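You operate a simulated robot arm through the tools that you are given. There is no shell and no other tool.

You are at the controls of a simulated robot arm. One attempt, no reset.

TASK
Swap the steamer's grey pad for the white one.
Fine: wipe the white lime off the sole before the new pad goes on; lay the grey pad on the bench and put the duster back. What is to be rubbed or washed off counts as gone when no trace of it is left.
Where things are to end (x, y in the base frame): grey pad within 120 mm of [620, 700].

Only the result counts: the job must be done as asked and must still hold three seconds after the hand-in. Knocking over, shifting, dropping, spilling or breaking anything else fails it.

THE ROBOT
A 6-joint arm with a two-finger parallel gripper, fixed in place. Base frame: the origin is at the foot of the arm, x ahead of it, y to its left, z up; the work surface is at about z = 900. Units: mm, rad, N and s.
Its first joint turns from -2.897 to 2.897 rad. Payload 3.91 kg.
The TCP is the grasp point between the finger pads, 30 mm short of the fingertips. In the tool frame z runs along the fingers and y along their closing line. Largest opening 110 mm; finger width 20, thickness 10; the body of the gripper, 48 by 112 mm, starts 55 mm behind the TCP.
Orientation is that of the tool frame in the base frame, as a unit quaternion [x, y, z, w]. With the fingers straight down and closing along the base's y, the tool's x points along the base's -x, its y along +y and its z along -z.

THE INTERFACE
- The arm moves only by the tool jog_arm. Its arguments are lists of equal length, an entry for each row: "xyz": the shift along the tool's x, y, z in mm, a list of three; "angular": the turn, a rotation vector about the tool's x, y, z in degrees, a list of three. In form: {"xyz": [[dx, dy, dz], ...], "angular": [[wx, wy, wz], ...]}. A call has 1 to 20 rows; each row is the pose to reach, as a shift and turn from the pose commanded when the call began, along the tool's axes at that moment. "fingers" is the finger opening in mm, from 0 to 110, set as the call begins (left out, the last holds). Each row takes 0.2 s and may step no farther than 50 mm and 0.15 rad from the row before; otherwise, or with a gripper value out of range, the whole call is refused. A pose out of reach is approached as far as the arm can. The call stops where the force on the tool passes 70 N (or 10 N more than at its start, if that is more) or the arm is blocked; 0.2 s more then pass. The fingers move at their own pace (about 153 mm/s each) and stop on an object; they squeeze with about 24 N. The grip force told is the motor's: it shows also when the fingers shut on nothing. Time passes only in rows, and 0.2 s behind the last, so rows that repeat a pose let the fingers close. The reply holds the time, the measured pose of the TCP, the force on the tool along the base axes, the opening and the grip force, in the units named above and with some noise, with the torque about the TCP (base axes, N m) and any sound that the robot's microphone picked up.
- Cameras (640 x 400 px; columns grow to the right, rows downward): "scene" is fixed at [205.3, -497, 1582.1]; the picture's right is [0.85, -0.53, 0.00], its down [-0.26, -0.41, -0.87] and it looks along [0.46, 0.74, -0.49] (base axes); focal length 342 px, centre (320, 200). "wrist" rides on the gripper at [72, 17, -103] in the tool frame; the picture's right is [-0.23, 0.97, 0.00], its down [-0.76, -0.18, -0.62] and it looks along [-0.61, -0.14, 0.78] (tool axes); focal length 222 px, centre (320, 200). There is no depth. A picture from a camera that has moved, and an enlarged one, comes with that camera's place and axes in the base frame and with its lens. The place of the scene camera against the robot may be out by one fixed shift of up to 25 mm in any direction.
- capture(camera): a new picture of that camera. No time passes.
- enlarge(camera, box): a new picture of the part [left, top, right, bottom] of that camera's present view, enlarged. No time passes.
- close_job(): hands the job in; it is judged then, once.

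Nothing tells you positions but the pictures and the camera data. Unless the task says otherwise, let go and move clear before handing in.

The tools are called after ">>>" as name(argument=value, ...) on one line, values as JSON. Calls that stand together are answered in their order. jog_arm: Moves the arm, as the interface text tells. Its arguments: {"type":"object","properties":{"xyz":{"type":"array"},"angular":{"type":"array"},"fingers":{"type":"number"}},"required":["xyz","angular"]} The other tools are called the same way: capture (camera) takes a picture; enlarge (camera, box) takes an enlarged picture of a part of a camera's view; close_job () hands the job in.

At the start:

```text
clock: 0.0
tcp_pos: [584.7, 237.7, 1274.7]
orientation: [0.0, 1.0, 0.0, 0.0]
contact_force: [0.2, 0.8, -0.4]
wrist_torque: [-0.04, -0.03, -0.01]
finger_gap: 109.8
finger_force: 0.0
```

scene: 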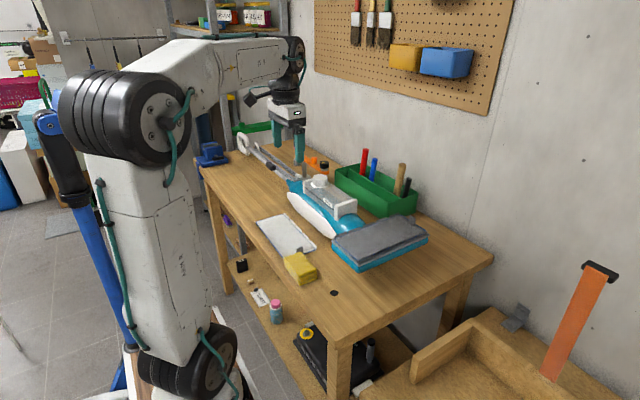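
wrist: 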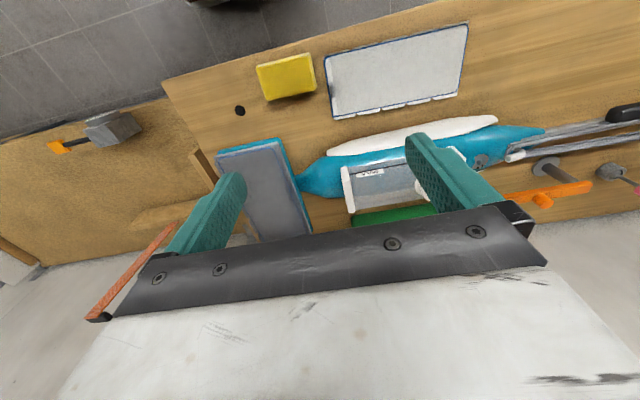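

I see a bench with a steam mop lying on its back, its grey-padded head facing upward, a white pad lying on the bench, and a yellow block that is probably the duster. I'll enlarge the views first to locate everything.

>>> enlarge(camera="scene", box=[220, 140, 460, 290])

>>> enlarge(camera="wrist", box=[180, 10, 500, 210])

>>> enlarge(camera="scene", box=[320, 200, 440, 275])

```text
2.67 times, centred on (340, 215) of scene
camera zoom: at [205.3, -497.0, 1582.1], right [0.85, -0.53, 0.0], down [-0.26, -0.41, -0.87], along [0.46, 0.74, -0.49], focal length 913 px, centre (267, 160)
```

zoom: 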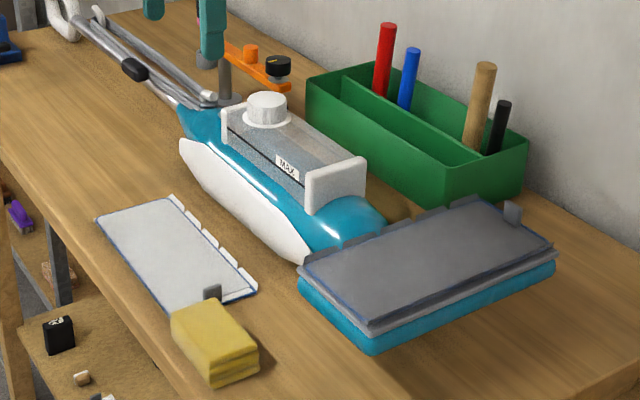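

```text
2.00 times, centred on (340, 110) of wrist
camera zoom: at [512.3, 253.3, 1378.2], right [0.23, 0.97, 0.0], down [0.76, -0.18, 0.62], along [0.61, -0.14, -0.78], focal length 444 px, centre (280, 380)
```

zoom: 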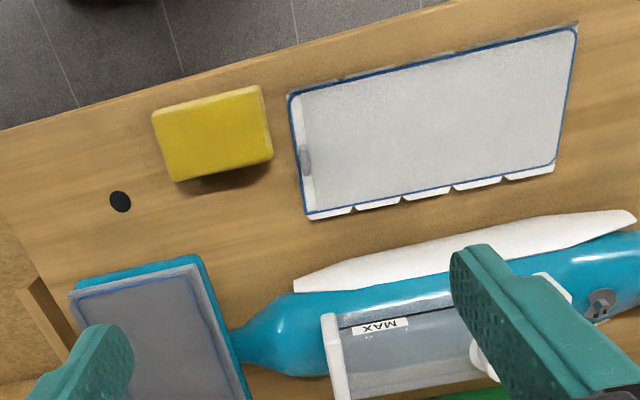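

```text
5.33 times, centred on (380, 238) of scene
camera zoom: at [205.3, -497.0, 1582.1], right [0.85, -0.53, 0.0], down [-0.26, -0.41, -0.87], along [0.46, 0.74, -0.49], focal length 1826 px, centre (0, 0)
```

zoom: 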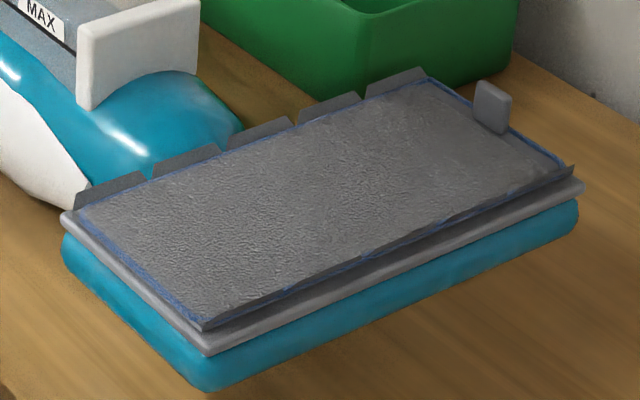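

The yellow folded cloth looks like the duster, and both pads have a small upright tab at one end. I'll zoom in on the tabs and on the far end of the bench, where the grey pad will be put.

>>> enlarge(camera="scene", box=[390, 205, 438, 235])

>>> enlarge(camera="scene", box=[276, 230, 332, 290])

>>> enlarge(camera="scene", box=[180, 110, 340, 210])

>>> enlarge(camera="scene", box=[220, 250, 400, 390])

>>> enlarge(camera="wrist", box=[480, 40, 640, 240])

```text
13.33 times, centred on (414, 220) of scene
camera zoom: at [205.3, -497.0, 1582.1], right [0.85, -0.53, 0.0], down [-0.26, -0.41, -0.87], along [0.46, 0.74, -0.49], focal length 4565 px, centre (-933, -67)
```

zoom: 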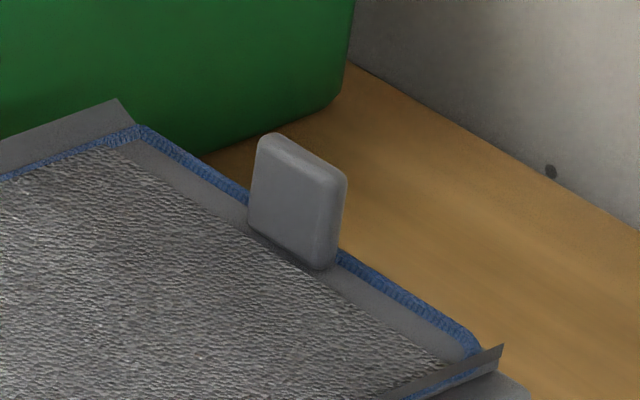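

```text
6.67 times, centred on (304, 260) of scene
camera zoom: at [205.3, -497.0, 1582.1], right [0.85, -0.53, 0.0], down [-0.26, -0.41, -0.87], along [0.46, 0.74, -0.49], focal length 2282 px, centre (427, -200)
```

zoom: 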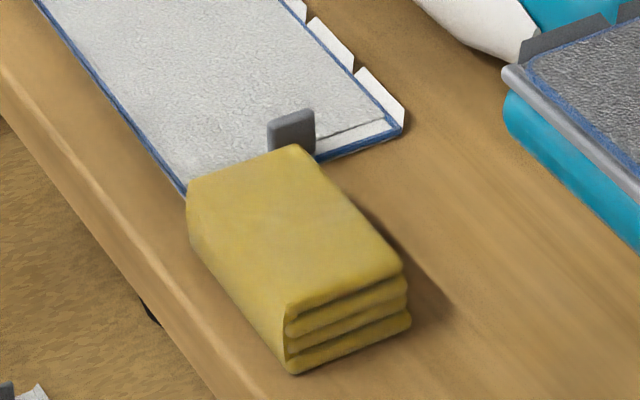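

```text
4.00 times, centred on (260, 160) of scene
camera zoom: at [205.3, -497.0, 1582.1], right [0.85, -0.53, 0.0], down [-0.26, -0.41, -0.87], along [0.46, 0.74, -0.49], focal length 1370 px, centre (560, 360)
```

zoom: 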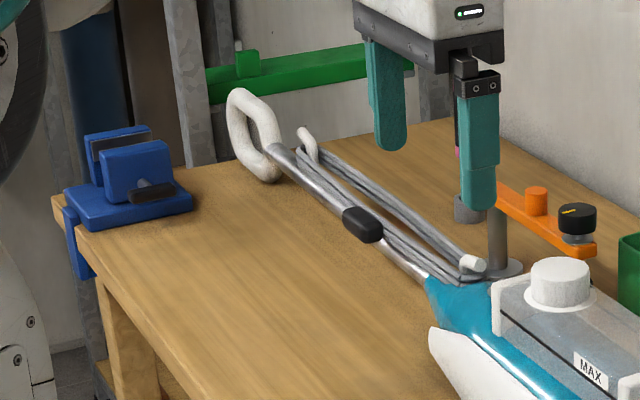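

```text
2.86 times, centred on (310, 320) of scene
camera zoom: at [205.3, -497.0, 1582.1], right [0.85, -0.53, 0.0], down [-0.26, -0.41, -0.87], along [0.46, 0.74, -0.49], focal length 978 px, centre (349, -143)
```

zoom: 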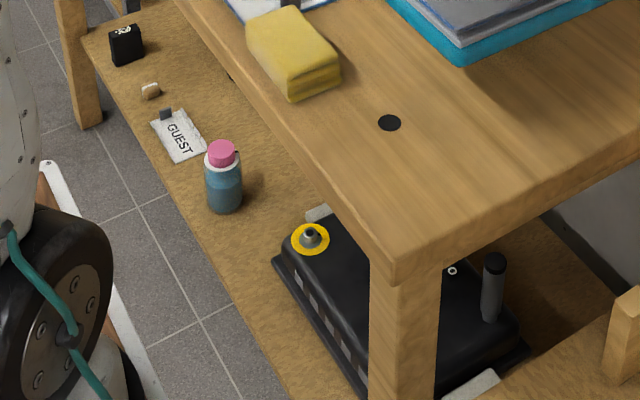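

```text
2.00 times, centred on (560, 140) of wrist
camera zoom: at [512.3, 253.3, 1378.2], right [0.23, 0.97, 0.0], down [0.76, -0.18, 0.62], along [0.61, -0.14, -0.78], focal length 444 px, centre (-160, 320)
```

zoom: 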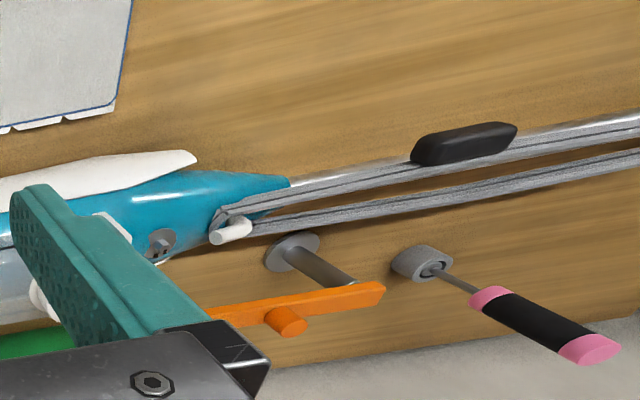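

The bench is clear around the white pad, the duster and the steamer head. I'll move the wrist camera closer above the head to measure it.

>>> jog_arm(xyz=[[-31, -17.6, 15], [-62, -35.2, 30], [-93, -52.8, 45], [-124, -70.4, 60], [-155, -88, 75]], angular=[[0, 0, 0], [0, 0, 0], [0, 0, 0], [0, 0, 0], [0, 0, 0]])

>>> capture(camera="wrist")

>>> capture(camera="scene")

```text
clock: 1.2
tcp_pos: [741.8, 149.1, 1204.2]
orientation: [0.0, 1.0, 0.001, 0.001]
contact_force: [0.1, 0.1, 1.7]
wrist_torque: [0.03, -0.03, -0.01]
finger_gap: 110.1
finger_force: 0.0
```

```text
taken
camera wrist: at [668.4, 164.1, 1306.1], right [0.23, 0.97, 0.0], down [0.76, -0.18, 0.62], along [0.61, -0.14, -0.78], focal length 222 px, centre (320, 200)
```

wrist: 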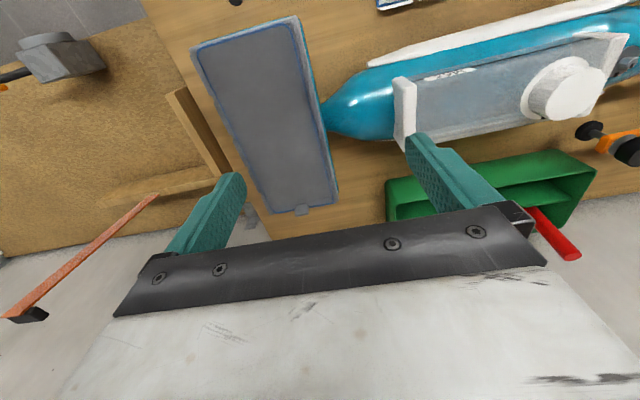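

```text
taken
```

scene: 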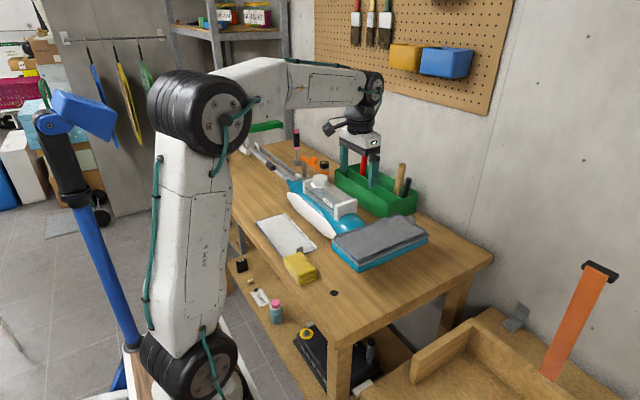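

The whole head with the grey pad is in view, and its tab is at the far end. I'll enlarge that area to measure it.

>>> enlarge(camera="wrist", box=[180, 10, 350, 220])

>>> enlarge(camera="wrist", box=[260, 160, 350, 220])

```text
1.90 times, centred on (265, 115) of wrist
camera zoom: at [668.4, 164.1, 1306.1], right [0.23, 0.97, 0.0], down [0.76, -0.18, 0.62], along [0.61, -0.14, -0.78], focal length 423 px, centre (425, 362)
```

zoom: 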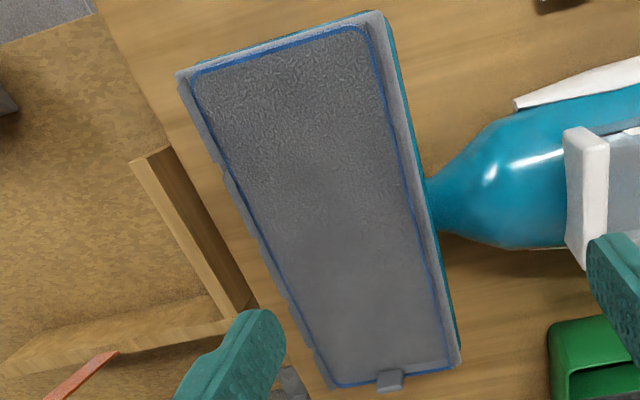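

```text
6.67 times, centred on (305, 190) of wrist
camera zoom: at [668.4, 164.1, 1306.1], right [0.23, 0.97, 0.0], down [0.76, -0.18, 0.62], along [0.61, -0.14, -0.78], focal length 1481 px, centre (420, 267)
```

zoom: 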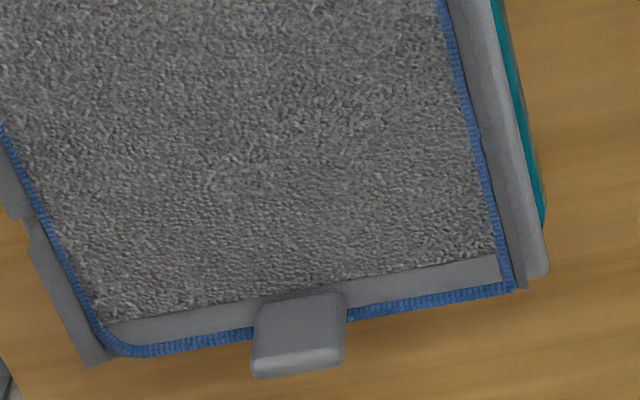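

By triangulating, I put the pad surface at about z≈1013, with its tab near (900, 80), and the scene camera is off by roughly 15–20 mm. I'll move above the tab and turn the fingers so they close along x.

>>> jog_arm(xyz=[[-14.5, -6.4, 4.5], [-29, -12.7, 9], [-43.6, -19.1, 13.6], [-58.2, -25.4, 18.2], [-72.7, -31.8, 22.7], [-87.3, -38.2, 27.3], [-101.8, -44.5, 31.8], [-116.4, -50.9, 36.4], [-130.9, -57.3, 40.9], [-145.5, -63.6, 45.5], [-160, -70, 50]], angular=[[0, 0, -8.18], [0, 0, -16.36], [0, 0, -24.55], [0, 0, -32.73], [0, 0, -40.91], [0, 0, -49.09], [0, 0, -57.27], [0, 0, -65.45], [0, 0, -73.64], [0, 0, -81.82], [0, 0, -90]])

>>> capture(camera="wrist")

>>> capture(camera="scene")

```text
clock: 3.6
tcp_pos: [899.3, 79.3, 1151.6]
orientation: [0.708, -0.706, 0.001, 0.0]
contact_force: [-0.4, -0.4, 0.2]
wrist_torque: [0.01, -0.03, 0.02]
finger_gap: 109.7
finger_force: 0.0
```

```text
taken
camera wrist: at [883.3, 6.3, 1253.6], right [-0.97, 0.22, 0.0], down [0.18, 0.76, 0.62], along [0.14, 0.61, -0.78], focal length 222 px, centre (320, 200)
```

wrist: 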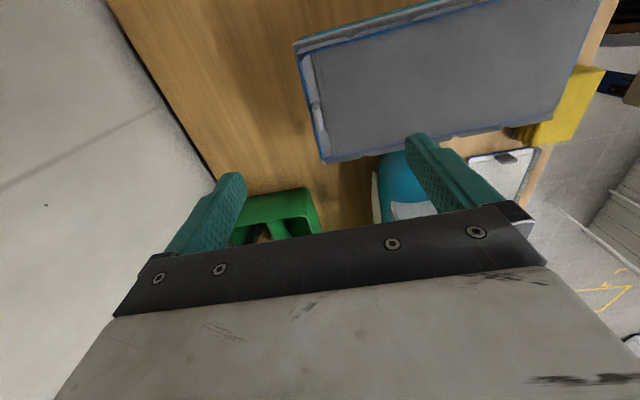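

```text
taken
```

scene: 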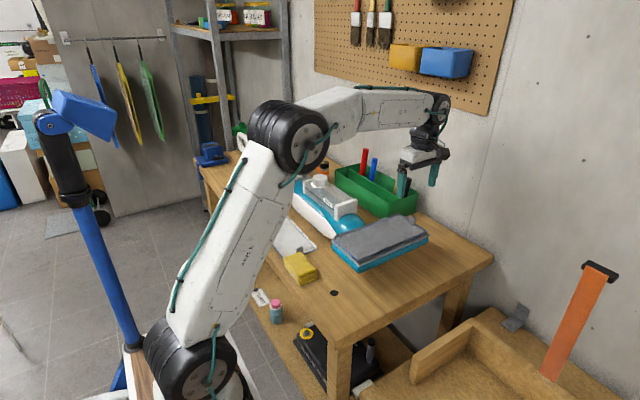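

>>> enlarge(camera="wrist", box=[280, 30, 440, 180])

>>> enlarge(camera="scene", box=[320, 150, 470, 290])

```text
2.67 times, centred on (360, 105) of wrist
camera zoom: at [883.3, 6.3, 1253.6], right [-0.97, 0.22, 0.0], down [0.18, 0.76, 0.62], along [0.14, 0.61, -0.78], focal length 592 px, centre (213, 453)
```

zoom: 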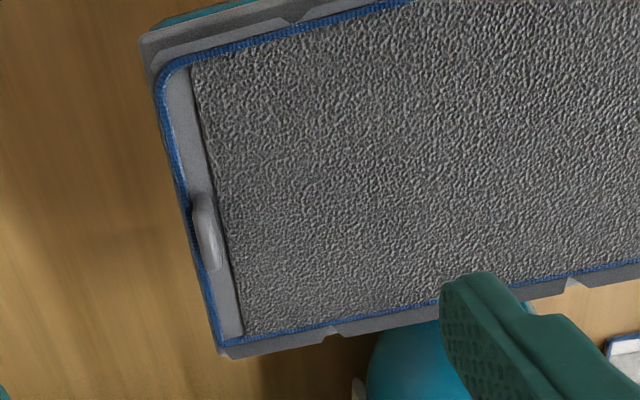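

```text
2.86 times, centred on (395, 220) of scene
camera zoom: at [205.3, -497.0, 1582.1], right [0.85, -0.53, 0.0], down [-0.26, -0.41, -0.87], along [0.46, 0.74, -0.49], focal length 978 px, centre (106, 143)
```

zoom: 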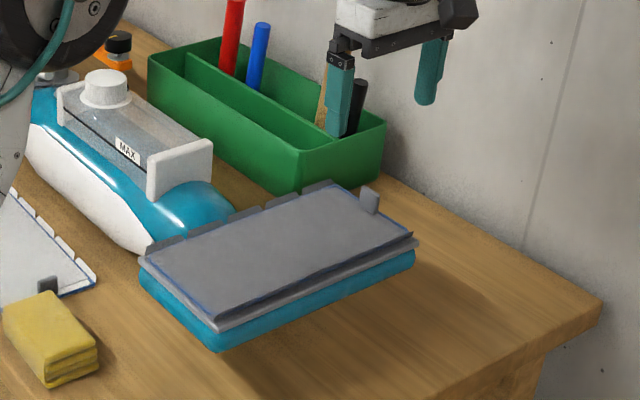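

The views agree: the tab is at about (902, 81), with the pad top near z≈1015 and the tab top near 1038. I'll lower to just above it with the fingers partly closed, then check.

>>> jog_arm(xyz=[[-1.3, -2.3, 40], [-1.3, -2.3, 75], [-1.3, -2.3, 88], [-1.3, -2.3, 88]], angular=[[0, 0, 0], [0, 0, 0], [0, 0, 0], [0, 0, 0]], fingers=60)

>>> enlarge(camera="wrist", box=[200, 80, 440, 230])

>>> enlarge(camera="scene", box=[370, 180, 450, 240])

```text
clock: 4.6
tcp_pos: [902.0, 83.1, 1061.9]
orientation: [-0.707, 0.707, 0.0, 0.0]
contact_force: [-0.1, 0.5, 0.2]
wrist_torque: [-0.02, -0.02, -0.01]
finger_gap: 60.4
finger_force: 0.1
```

```text
2.67 times, centred on (320, 155) of wrist
camera zoom: at [884.6, 8.7, 1164.3], right [-0.97, 0.23, 0.0], down [0.18, 0.76, 0.62], along [0.14, 0.61, -0.78], focal length 592 px, centre (320, 320)
```

zoom: 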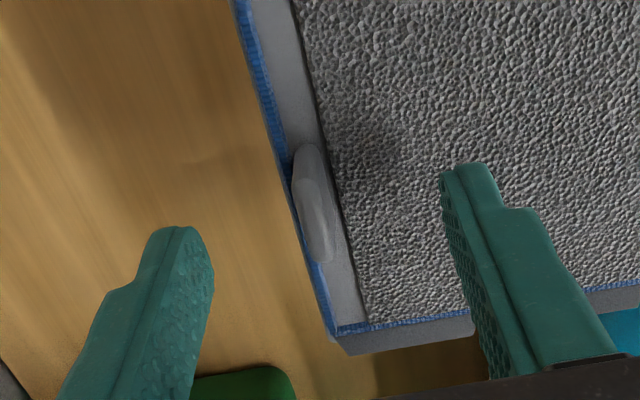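

```text
6.67 times, centred on (410, 210) of scene
camera zoom: at [205.3, -497.0, 1582.1], right [0.85, -0.53, 0.0], down [-0.26, -0.41, -0.87], along [0.46, 0.74, -0.49], focal length 2282 px, centre (-280, 133)
```

zoom: 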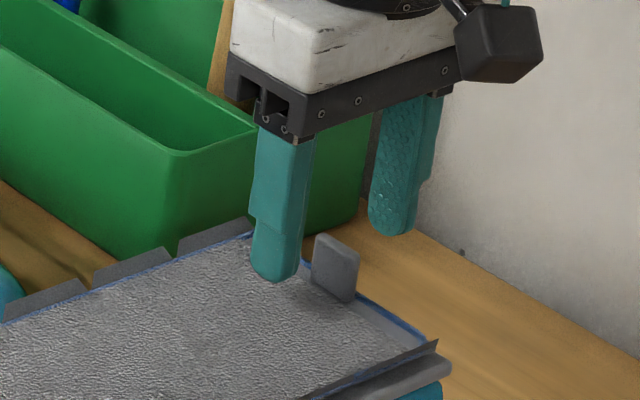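

The tab is centred between the fingers in x, with its middle near y≈77. I'll shift slightly, drop to just above the pad surface and close on the tab.

>>> jog_arm(xyz=[[5, 0, 4], [5, 0, 8], [5, 0, 12], [5, 0, 12]], angular=[[0, 0, 0], [0, 0, 0], [0, 0, 0], [0, 0, 0]])

>>> enlarge(camera="scene", box=[370, 180, 450, 240])

>>> enlarge(camera="wrist", box=[200, 80, 440, 230])

```text
clock: 5.6
tcp_pos: [902.2, 76.5, 1050.6]
orientation: [0.707, -0.707, 0.0, 0.0]
contact_force: [0.0, 0.2, 0.1]
wrist_torque: [-0.01, 0.02, 0.04]
finger_gap: 59.9
finger_force: 0.0
```

```text
6.67 times, centred on (410, 210) of scene
camera zoom: at [205.3, -497.0, 1582.1], right [0.85, -0.53, 0.0], down [-0.26, -0.41, -0.87], along [0.46, 0.74, -0.49], focal length 2282 px, centre (-280, 133)
```

zoom: 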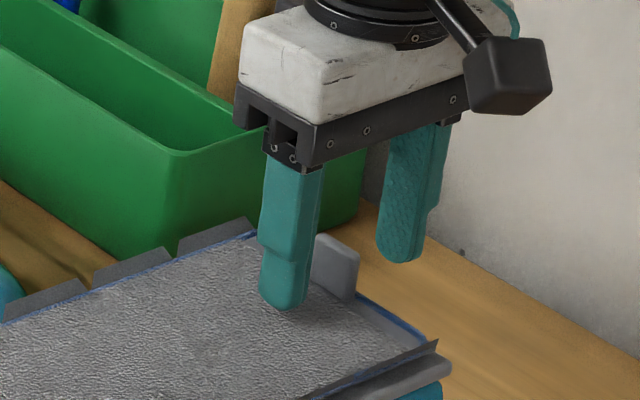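

```text
2.67 times, centred on (320, 155) of wrist
camera zoom: at [885.1, 2.5, 1153.1], right [-0.97, 0.23, 0.0], down [0.18, 0.76, 0.62], along [0.14, 0.61, -0.78], focal length 592 px, centre (320, 320)
```

zoom: 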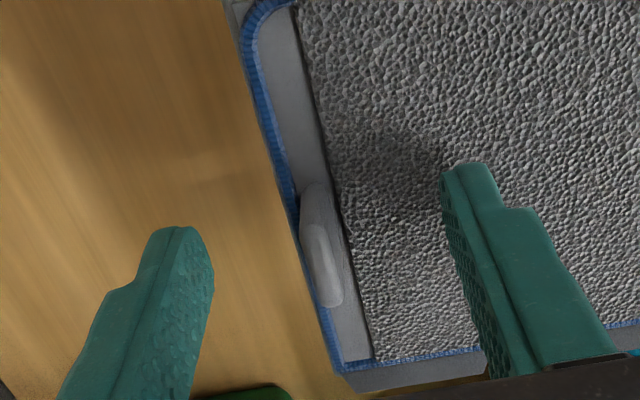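

The fingers straddle the tab just above the pad surface. I'll close on it now.

>>> jog_arm(xyz=[[0, 0, 0], [0, 0, 0], [0, 0, 0]], angular=[[0, 0, 0], [0, 0, 0], [0, 0, 0]], fingers=0)

>>> enlarge(camera="scene", box=[370, 180, 450, 240])

```text
clock: 6.4
tcp_pos: [903.8, 75.8, 1050.5]
orientation: [-0.707, 0.707, -0.001, 0.001]
contact_force: [4.4, 0.4, 0.3]
wrist_torque: [0.01, -0.04, 0.0]
finger_gap: 5.1
finger_force: 24.6
```

```text
6.67 times, centred on (410, 210) of scene
camera zoom: at [205.3, -497.0, 1582.1], right [0.85, -0.53, 0.0], down [-0.26, -0.41, -0.87], along [0.46, 0.74, -0.49], focal length 2282 px, centre (-280, 133)
```

zoom: 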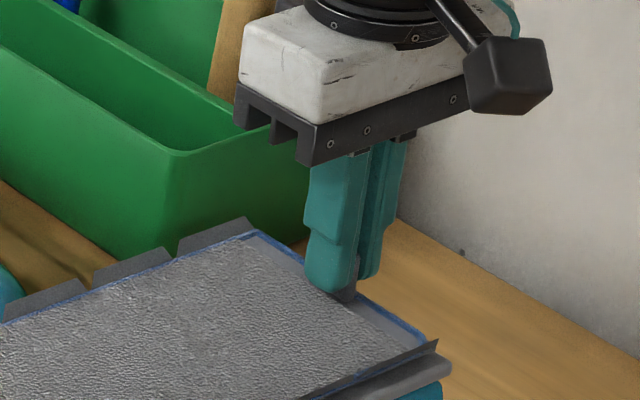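

The tab is gripped, with a 5 mm gap. I'll lift gently in small steps and watch how the pad comes off.

>>> jog_arm(xyz=[[0, -1.5, -2], [0, -1.5, -4], [0, -1.5, -6], [0, -1.5, -8], [0, -1.5, -10]], angular=[[0, 0, 0], [0, 0, 0], [0, 0, 0], [0, 0, 0], [0, 0, 0]])

>>> enlarge(camera="scene", box=[320, 170, 450, 280])

```text
clock: 7.6
tcp_pos: [903.8, 77.4, 1060.8]
orientation: [0.707, -0.707, 0.0, 0.0]
contact_force: [-0.9, -0.1, -0.5]
wrist_torque: [0.0, -0.03, 0.0]
finger_gap: 5.3
finger_force: 23.8
```

```text
3.64 times, centred on (385, 225) of scene
camera zoom: at [205.3, -497.0, 1582.1], right [0.85, -0.53, 0.0], down [-0.26, -0.41, -0.87], along [0.46, 0.74, -0.49], focal length 1245 px, centre (84, 109)
```

zoom: 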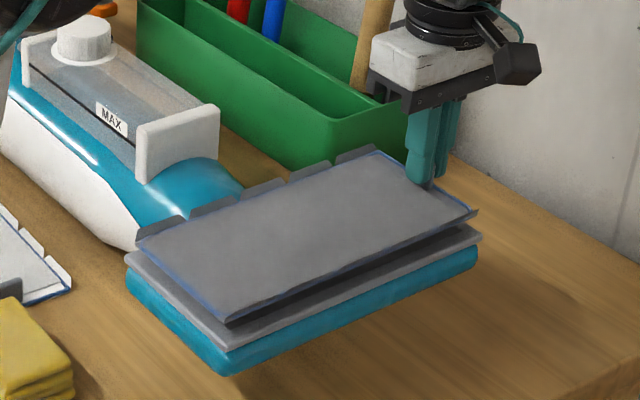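

The pad lifted cleanly off the sole as one stiff piece with almost no force. I'll lift it higher and inspect it.

>>> jog_arm(xyz=[[0, 0, -15], [0, 0, -35], [0, 0, -55], [0, 0, -75], [0, 0, -95], [0, 0, -110]], angular=[[0, 0, 0], [0, 0, 0], [0, 0, 0], [0, 0, 0], [0, 0, 0], [0, 0, 0]])

>>> enlarge(camera="scene", box=[310, 140, 450, 280])

>>> capture(camera="wrist")

```text
clock: 9.0
tcp_pos: [903.1, 77.9, 1171.0]
orientation: [0.707, -0.707, 0.001, -0.001]
contact_force: [0.4, -0.2, -0.4]
wrist_torque: [-0.01, -0.04, -0.03]
finger_gap: 5.5
finger_force: 23.8
```

```text
2.86 times, centred on (380, 210) of scene
camera zoom: at [205.3, -497.0, 1582.1], right [0.85, -0.53, 0.0], down [-0.26, -0.41, -0.87], along [0.46, 0.74, -0.49], focal length 978 px, centre (149, 171)
```

zoom: 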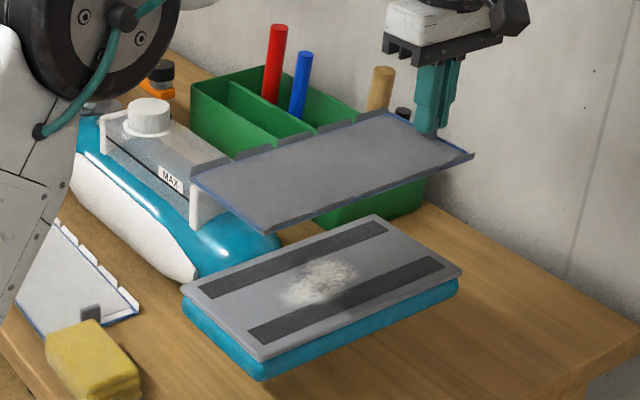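

```text
taken
camera wrist: at [886.0, 4.4, 1273.5], right [-0.97, 0.23, 0.0], down [0.18, 0.76, 0.62], along [0.14, 0.61, -0.78], focal length 222 px, centre (320, 200)
```

wrist: 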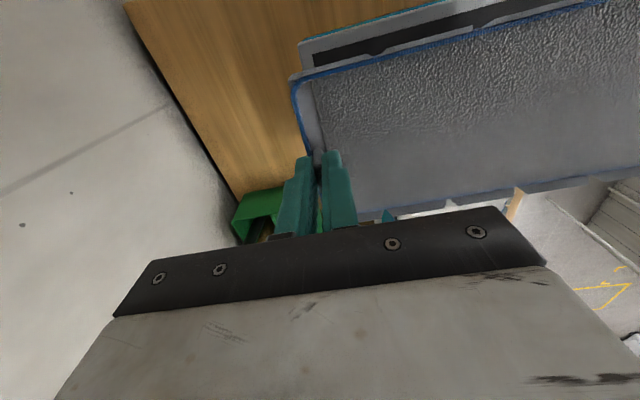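

The sole is now visible, with two dark hook strips and a white lime patch in the middle. I'll carry the grey pad level over to the free area near (620, 700), turning it so it lies along y.

>>> jog_arm(xyz=[[-27.8, 14.9, -2.2], [-55.7, 29.8, -4.4], [-83.5, 44.8, -6.7], [-111.3, 59.7, -8.9], [-139.2, 74.6, -11.1], [-167, 89.5, -13.3], [-194.8, 104.4, -15.6], [-222.7, 119.3, -17.8], [-250.5, 134.3, -20], [-278.3, 149.2, -22.2], [-306.2, 164.1, -24.4], [-334, 179, -26.7], [-361.8, 193.9, -28.9], [-389.7, 208.8, -31.1], [-417.5, 223.8, -33.3], [-445.3, 238.7, -35.6], [-473.2, 253.6, -37.8], [-501, 268.5, -40], [-501, 268.5, -40]], angular=[[0, 0, 5], [0, 0, 10], [0, 0, 15], [0, 0, 20], [0, 0, 25], [0, 0, 30], [0, 0, 35], [0, 0, 40], [0, 0, 45], [0, 0, 50], [0, 0, 55], [0, 0, 60], [0, 0, 65], [0, 0, 70], [0, 0, 75], [0, 0, 80], [0, 0, 85], [0, 0, 90], [0, 0, 90]])

>>> capture(camera="wrist")

>>> capture(camera="scene")

```text
clock: 13.0
tcp_pos: [633.7, 576.1, 1211.4]
orientation: [-0.001, 1.0, 0.0, 0.001]
contact_force: [0.1, -0.1, -0.4]
wrist_torque: [-0.03, 0.0, -0.02]
finger_gap: 5.5
finger_force: 23.6
```

```text
taken
camera wrist: at [561.0, 592.6, 1314.5], right [0.23, 0.97, 0.0], down [0.76, -0.18, 0.62], along [0.61, -0.14, -0.78], focal length 222 px, centre (320, 200)
```

wrist: 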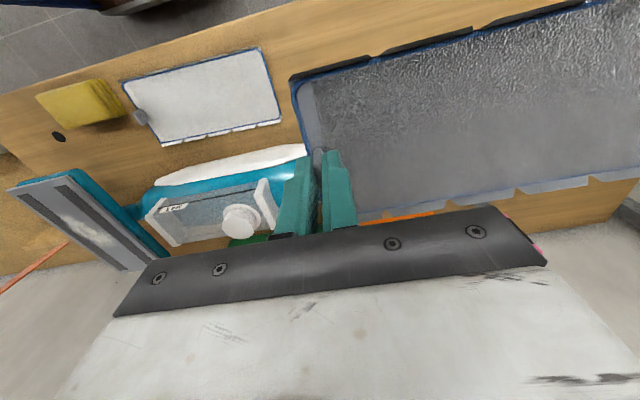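

```text
taken
```

scene: 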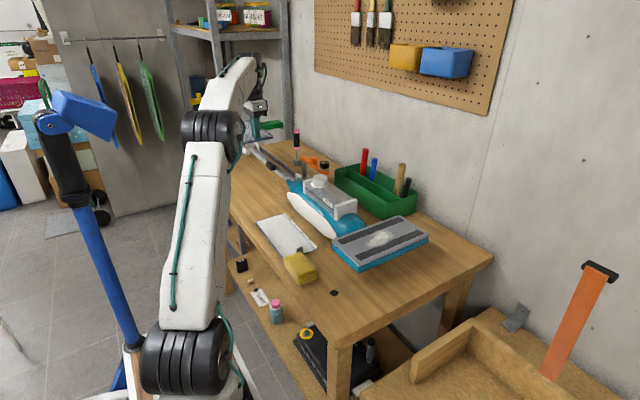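

The grey pad hangs level over the free bench area. I'll lower it most of the way down.

>>> jog_arm(xyz=[[0, 0, 30], [0, 0, 65], [0, 0, 100], [0, 0, 135], [0, 0, 170], [0, 0, 200], [0, 0, 225], [0, 0, 240], [0, 0, 250]], angular=[[0, 0, 0], [0, 0, 0], [0, 0, 0], [0, 0, 0], [0, 0, 0], [0, 0, 0], [0, 0, 0], [0, 0, 0], [0, 0, 0]])

>>> enlarge(camera="scene", box=[190, 110, 330, 230])

>>> capture(camera="wrist")

```text
clock: 15.0
tcp_pos: [637.0, 576.6, 960.8]
orientation: [0.0, 1.0, 0.001, 0.001]
contact_force: [0.5, 0.2, 0.6]
wrist_torque: [-0.04, 0.0, 0.03]
finger_gap: 5.4
finger_force: 24.1
```

```text
3.33 times, centred on (260, 170) of scene
camera zoom: at [205.3, -497.0, 1582.1], right [0.85, -0.53, 0.0], down [-0.26, -0.41, -0.87], along [0.46, 0.74, -0.49], focal length 1141 px, centre (520, 300)
```

zoom: 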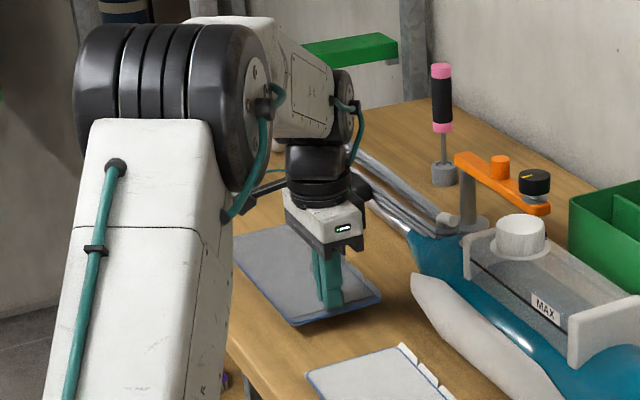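

```text
taken
camera wrist: at [564.5, 592.7, 1063.7], right [0.23, 0.97, 0.0], down [0.76, -0.18, 0.62], along [0.61, -0.14, -0.78], focal length 222 px, centre (320, 200)
```

wrist: 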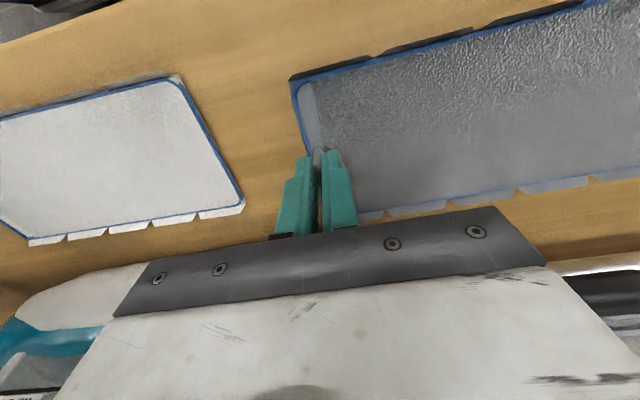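

The pad is hovering a couple of centimetres above the bench. I'll lower it slowly until I feel contact.

>>> jog_arm(xyz=[[0, 0, 3], [0, 0, 6], [0, 0, 9], [0, 0, 12]], angular=[[0, 0, 0], [0, 0, 0], [0, 0, 0], [0, 0, 0]])

>>> enlarge(camera="scene", box=[230, 170, 300, 220])

```text
clock: 16.0
tcp_pos: [635.2, 577.4, 950.2]
orientation: [0.0, 1.0, -0.001, 0.001]
contact_force: [-0.1, 0.0, 0.7]
wrist_torque: [0.01, 0.02, -0.04]
finger_gap: 5.4
finger_force: 24.2
```

```text
8.00 times, centred on (265, 195) of scene
camera zoom: at [205.3, -497.0, 1582.1], right [0.85, -0.53, 0.0], down [-0.26, -0.41, -0.87], along [0.46, 0.74, -0.49], focal length 2739 px, centre (760, 240)
```

zoom: 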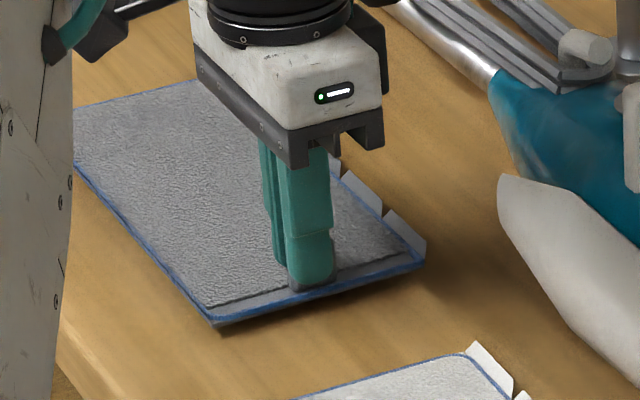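

>>> jog_arm(xyz=[[0, 0, 1.5], [0, 0, 3], [0, 0, 4.5], [0, 0, 4.5]], angular=[[0, 0, 0], [0, 0, 0], [0, 0, 0], [0, 0, 0]])

>>> enlarge(camera="scene", box=[230, 170, 300, 220])

```text
clock: 17.0
tcp_pos: [635.1, 577.0, 944.7]
orientation: [0.0, 1.0, 0.0, 0.001]
contact_force: [0.1, 0.5, 0.0]
wrist_torque: [-0.01, -0.03, -0.01]
finger_gap: 5.3
finger_force: 23.8
```

```text
8.00 times, centred on (265, 195) of scene
camera zoom: at [205.3, -497.0, 1582.1], right [0.85, -0.53, 0.0], down [-0.26, -0.41, -0.87], along [0.46, 0.74, -0.49], focal length 2739 px, centre (760, 240)
```

zoom: 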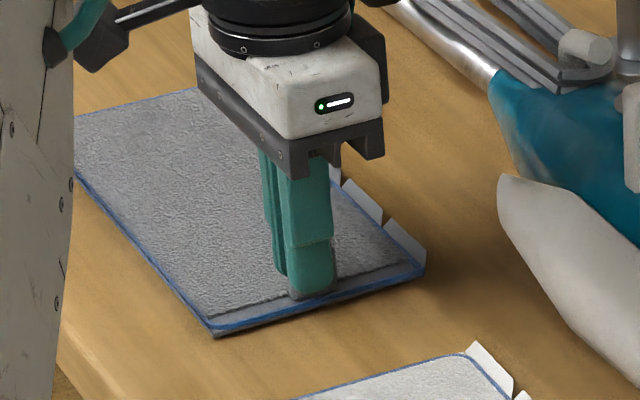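

>>> jog_arm(xyz=[[0, 0, 1], [0, 0, 2], [0, 0, 3], [0, 0, 3]], angular=[[0, 0, 0], [0, 0, 0], [0, 0, 0], [0, 0, 0]])

>>> enlarge(camera="scene", box=[240, 190, 290, 220])

```text
clock: 18.0
tcp_pos: [635.7, 576.8, 941.7]
orientation: [0.0, 1.0, 0.001, 0.001]
contact_force: [-0.9, -0.3, 1.8]
wrist_torque: [0.01, 0.07, 0.01]
finger_gap: 5.5
finger_force: 23.8
```

```text
12.80 times, centred on (265, 205) of scene
camera zoom: at [205.3, -497.0, 1582.1], right [0.85, -0.53, 0.0], down [-0.26, -0.41, -0.87], along [0.46, 0.74, -0.49], focal length 4382 px, centre (1024, 136)
```

zoom: 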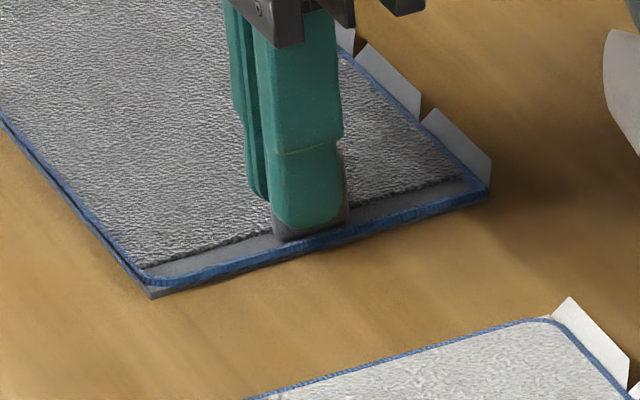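

>>> jog_arm(xyz=[[0, 0, 0.7], [0, 0, 1.4], [0, 0, 1.4]], angular=[[0, 0, 0], [0, 0, 0], [0, 0, 0]])

>>> enlarge(camera="scene", box=[240, 190, 290, 220])

```text
clock: 18.8
tcp_pos: [635.8, 577.9, 940.9]
orientation: [0.0, 1.0, 0.002, 0.001]
contact_force: [0.4, -0.3, 15.6]
wrist_torque: [0.0, 0.12, 0.02]
finger_gap: 5.4
finger_force: 24.1
```

```text
12.80 times, centred on (265, 205) of scene
camera zoom: at [205.3, -497.0, 1582.1], right [0.85, -0.53, 0.0], down [-0.26, -0.41, -0.87], along [0.46, 0.74, -0.49], focal length 4382 px, centre (1024, 136)
```

zoom: 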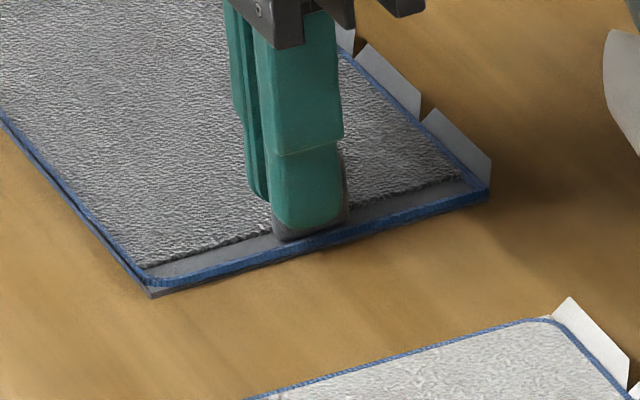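

Contact is felt at TCP z≈941, so the grey pad is resting on the bench. I'll release it and rise clear.

>>> jog_arm(xyz=[[0, 0, -0.8], [0, 0, -0.8], [0, 0, -0.8]], angular=[[0, 0, 0], [0, 0, 0], [0, 0, 0]], fingers=40)

>>> jog_arm(xyz=[[0, 0, -10], [0, 0, -30], [0, 0, -60], [0, 0, -95], [0, 0, -130], [0, 0, -165], [0, 0, -200]], angular=[[0, 0, 0], [0, 0, 0], [0, 0, 0], [0, 0, 0], [0, 0, 0], [0, 0, 0], [0, 0, 0]])

>>> capture(camera="wrist")

>>> capture(camera="scene")

```text
clock: 19.6
tcp_pos: [635.9, 577.2, 941.3]
orientation: [0.0, 1.0, 0.001, 0.001]
contact_force: [-0.2, -0.4, 0.6]
wrist_torque: [-0.03, 0.03, 0.01]
finger_gap: 40.1
finger_force: 0.0
```

```text
clock: 21.2
tcp_pos: [635.4, 578.0, 1141.4]
orientation: [0.0, 1.0, 0.0, 0.001]
contact_force: [-0.8, 0.1, -0.1]
wrist_torque: [0.01, 0.05, -0.01]
finger_gap: 40.2
finger_force: 0.2
```

```text
taken
camera wrist: at [563.2, 593.3, 1243.6], right [0.23, 0.97, 0.0], down [0.76, -0.18, 0.62], along [0.61, -0.14, -0.78], focal length 222 px, centre (320, 200)
```

wrist: 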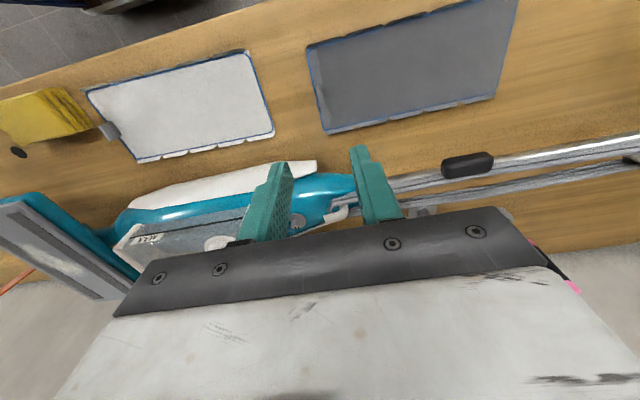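

```text
taken
```

scene: 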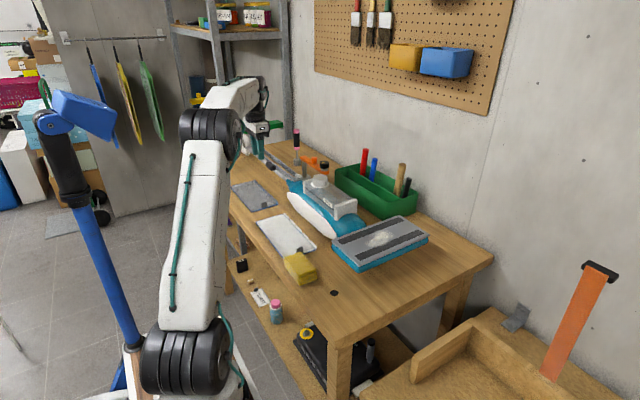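

The grey pad lies on the bench around (635, 700). Next I'll move over to the duster and measure it.

>>> jog_arm(xyz=[[1.5, -37, -1], [3, -74, -2], [4.5, -111, -3], [6, -148, -4], [7.5, -185, -5], [9, -222, -6], [10.5, -259, -7], [12, -296, -8], [13.5, -333, -9], [15, -370, -10]], angular=[[0, 0, 0], [0, 0, 0], [0, 0, 0], [0, 0, 0], [0, 0, 0], [0, 0, 0], [0, 0, 0], [0, 0, 0], [0, 0, 0], [0, 0, 0]], fingers=110)

>>> capture(camera="wrist")

>>> enlarge(camera="wrist", box=[200, 0, 440, 150])

```text
clock: 23.4
tcp_pos: [620.1, 209.1, 1152.2]
orientation: [-0.001, 1.0, 0.0, 0.0]
contact_force: [-1.0, 0.2, -0.4]
wrist_torque: [-0.04, -0.02, 0.04]
finger_gap: 109.9
finger_force: 0.1
```

```text
taken
camera wrist: at [547.8, 224.0, 1254.6], right [0.23, 0.97, 0.0], down [0.76, -0.18, 0.62], along [0.61, -0.14, -0.78], focal length 222 px, centre (320, 200)
```

wrist: 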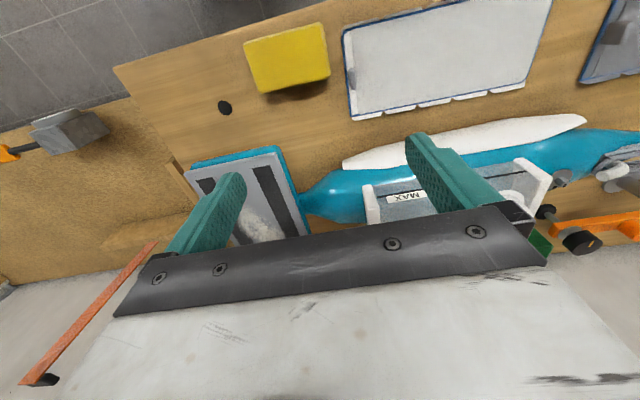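

```text
2.67 times, centred on (320, 75) of wrist
camera zoom: at [547.8, 224.0, 1254.6], right [0.23, 0.97, 0.0], down [0.76, -0.18, 0.62], along [0.61, -0.14, -0.78], focal length 592 px, centre (320, 533)
```

zoom: 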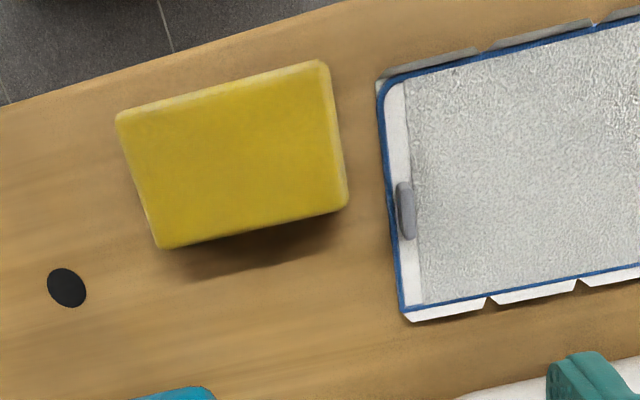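

The duster is about 58 × 96 mm, centred near (576, 178), with its top at about z≈929. I'll turn the fingers to close along x and lower above it.

>>> jog_arm(xyz=[[4, -2.6, 10], [7.9, -5.3, 20], [11.9, -7.9, 31], [15.8, -10.5, 42], [19.8, -13.2, 53], [23.7, -15.8, 64], [27.7, -18.5, 75], [31.6, -21.1, 87], [35.6, -23.7, 100], [39.5, -26.4, 115], [43.5, -29, 131], [43.5, -29, 131]], angular=[[0, 0, -8.18], [0, 0, -16.36], [0, 0, -24.55], [0, 0, -32.73], [0, 0, -40.91], [0, 0, -49.09], [0, 0, -57.27], [0, 0, -65.45], [0, 0, -73.64], [0, 0, -81.82], [0, 0, -90], [0, 0, -90]])

>>> capture(camera="wrist")

>>> enlarge(camera="scene", box=[240, 200, 360, 300])

```text
clock: 26.0
tcp_pos: [576.3, 176.7, 1019.1]
orientation: [0.708, -0.706, 0.001, -0.002]
contact_force: [0.3, -0.2, 0.3]
wrist_torque: [-0.02, 0.0, -0.02]
finger_gap: 110.0
finger_force: 0.0
```

```text
taken
camera wrist: at [559.5, 104.2, 1121.7], right [-0.97, 0.23, 0.0], down [0.18, 0.76, 0.62], along [0.14, 0.61, -0.78], focal length 222 px, centre (320, 200)
```

wrist: 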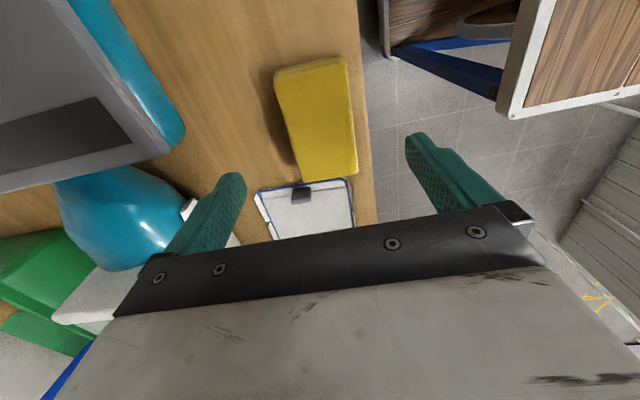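

```text
4.00 times, centred on (300, 250) of scene
camera zoom: at [205.3, -497.0, 1582.1], right [0.85, -0.53, 0.0], down [-0.26, -0.41, -0.87], along [0.46, 0.74, -0.49], focal length 1370 px, centre (400, 0)
```

zoom: 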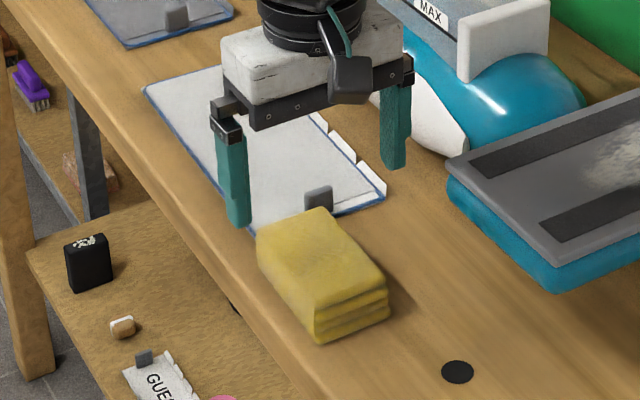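

The fingers are well centred over the duster. I'll lower so the tips stay about 10 mm above the bench and grip it.

>>> jog_arm(xyz=[[0, 0, 25], [0, 0, 50], [0, 0, 70], [0, 0, 79], [0, 0, 79]], angular=[[0, 0, 0], [0, 0, 0], [0, 0, 0], [0, 0, 0], [0, 0, 0]], fingers=90)

>>> enlarge(camera="scene", box=[260, 220, 340, 300])

>>> capture(camera="wrist")

```text
clock: 27.2
tcp_pos: [575.5, 178.9, 941.2]
orientation: [-0.707, 0.707, 0.0, 0.001]
contact_force: [0.6, -0.8, 0.2]
wrist_torque: [0.02, 0.02, 0.03]
finger_gap: 89.9
finger_force: 0.0
```

```text
5.00 times, centred on (300, 260) of scene
camera zoom: at [205.3, -497.0, 1582.1], right [0.85, -0.53, 0.0], down [-0.26, -0.41, -0.87], along [0.46, 0.74, -0.49], focal length 1712 px, centre (420, -100)
```

zoom: 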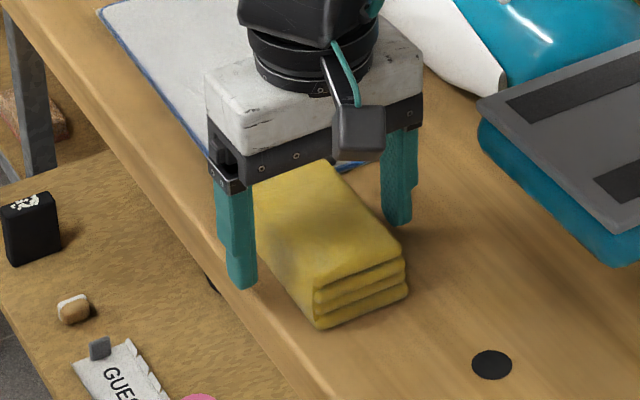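

```text
taken
camera wrist: at [559.0, 104.7, 1043.6], right [-0.97, 0.23, 0.0], down [0.18, 0.76, 0.62], along [0.14, 0.61, -0.78], focal length 222 px, centre (320, 200)
```

wrist: 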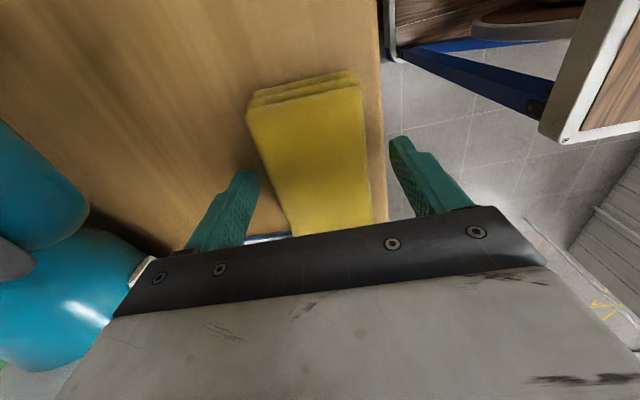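

>>> jog_arm(xyz=[[0, 0, 0], [0, 0, 0], [0, 0, 0], [0, 0, 0]], angular=[[0, 0, 0], [0, 0, 0], [0, 0, 0], [0, 0, 0]], fingers=30)

>>> enlarge(camera="scene", box=[260, 220, 340, 300])

```text
clock: 28.2
tcp_pos: [576.0, 178.3, 941.2]
orientation: [-0.707, 0.707, 0.0, 0.001]
contact_force: [-0.4, -0.4, 0.2]
wrist_torque: [0.01, 0.03, 0.0]
finger_gap: 59.5
finger_force: 24.2
```

```text
5.00 times, centred on (300, 260) of scene
camera zoom: at [205.3, -497.0, 1582.1], right [0.85, -0.53, 0.0], down [-0.26, -0.41, -0.87], along [0.46, 0.74, -0.49], focal length 1712 px, centre (420, -100)
```

zoom: 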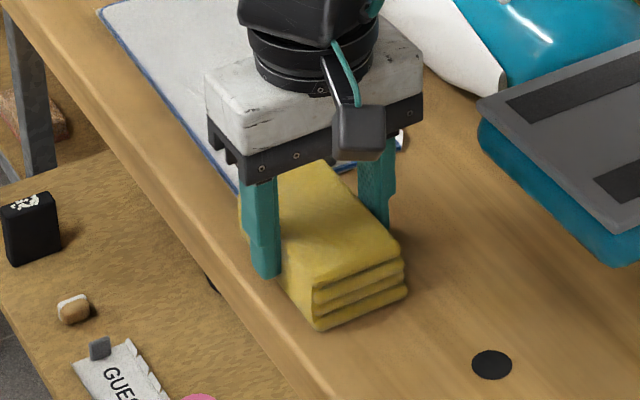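

The duster is held. While it's still down, I'll look closely at the lime patch on the sole to measure how far it extends.

>>> enlarge(camera="scene", box=[325, 205, 435, 275])

>>> jog_arm(xyz=[[0, 0, -20], [0, 0, -60], [0, 0, -100], [0, 0, -140], [0, 0, -180]], angular=[[0, 0, 0], [0, 0, 0], [0, 0, 0], [0, 0, 0], [0, 0, 0]])

>>> enlarge(camera="scene", box=[250, 170, 350, 290])

```text
5.71 times, centred on (380, 240) of scene
camera zoom: at [205.3, -497.0, 1582.1], right [0.85, -0.53, 0.0], down [-0.26, -0.41, -0.87], along [0.46, 0.74, -0.49], focal length 1956 px, centre (-23, -29)
```

zoom: 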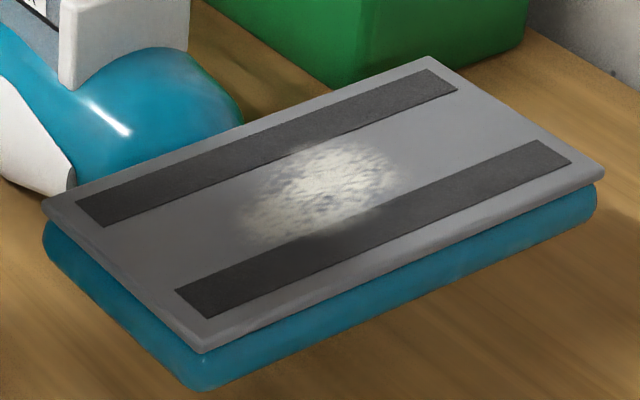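

```text
clock: 29.4
tcp_pos: [578.5, 174.6, 1121.1]
orientation: [0.707, -0.707, 0.0, 0.0]
contact_force: [0.8, 0.7, -1.0]
wrist_torque: [-0.02, 0.0, -0.01]
finger_gap: 59.0
finger_force: 24.1
```

```text
3.33 times, centred on (300, 230) of scene
camera zoom: at [205.3, -497.0, 1582.1], right [0.85, -0.53, 0.0], down [-0.26, -0.41, -0.87], along [0.46, 0.74, -0.49], focal length 1141 px, centre (387, 100)
```

zoom: 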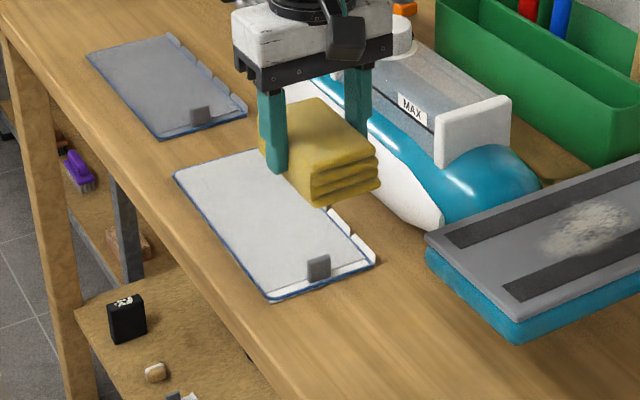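

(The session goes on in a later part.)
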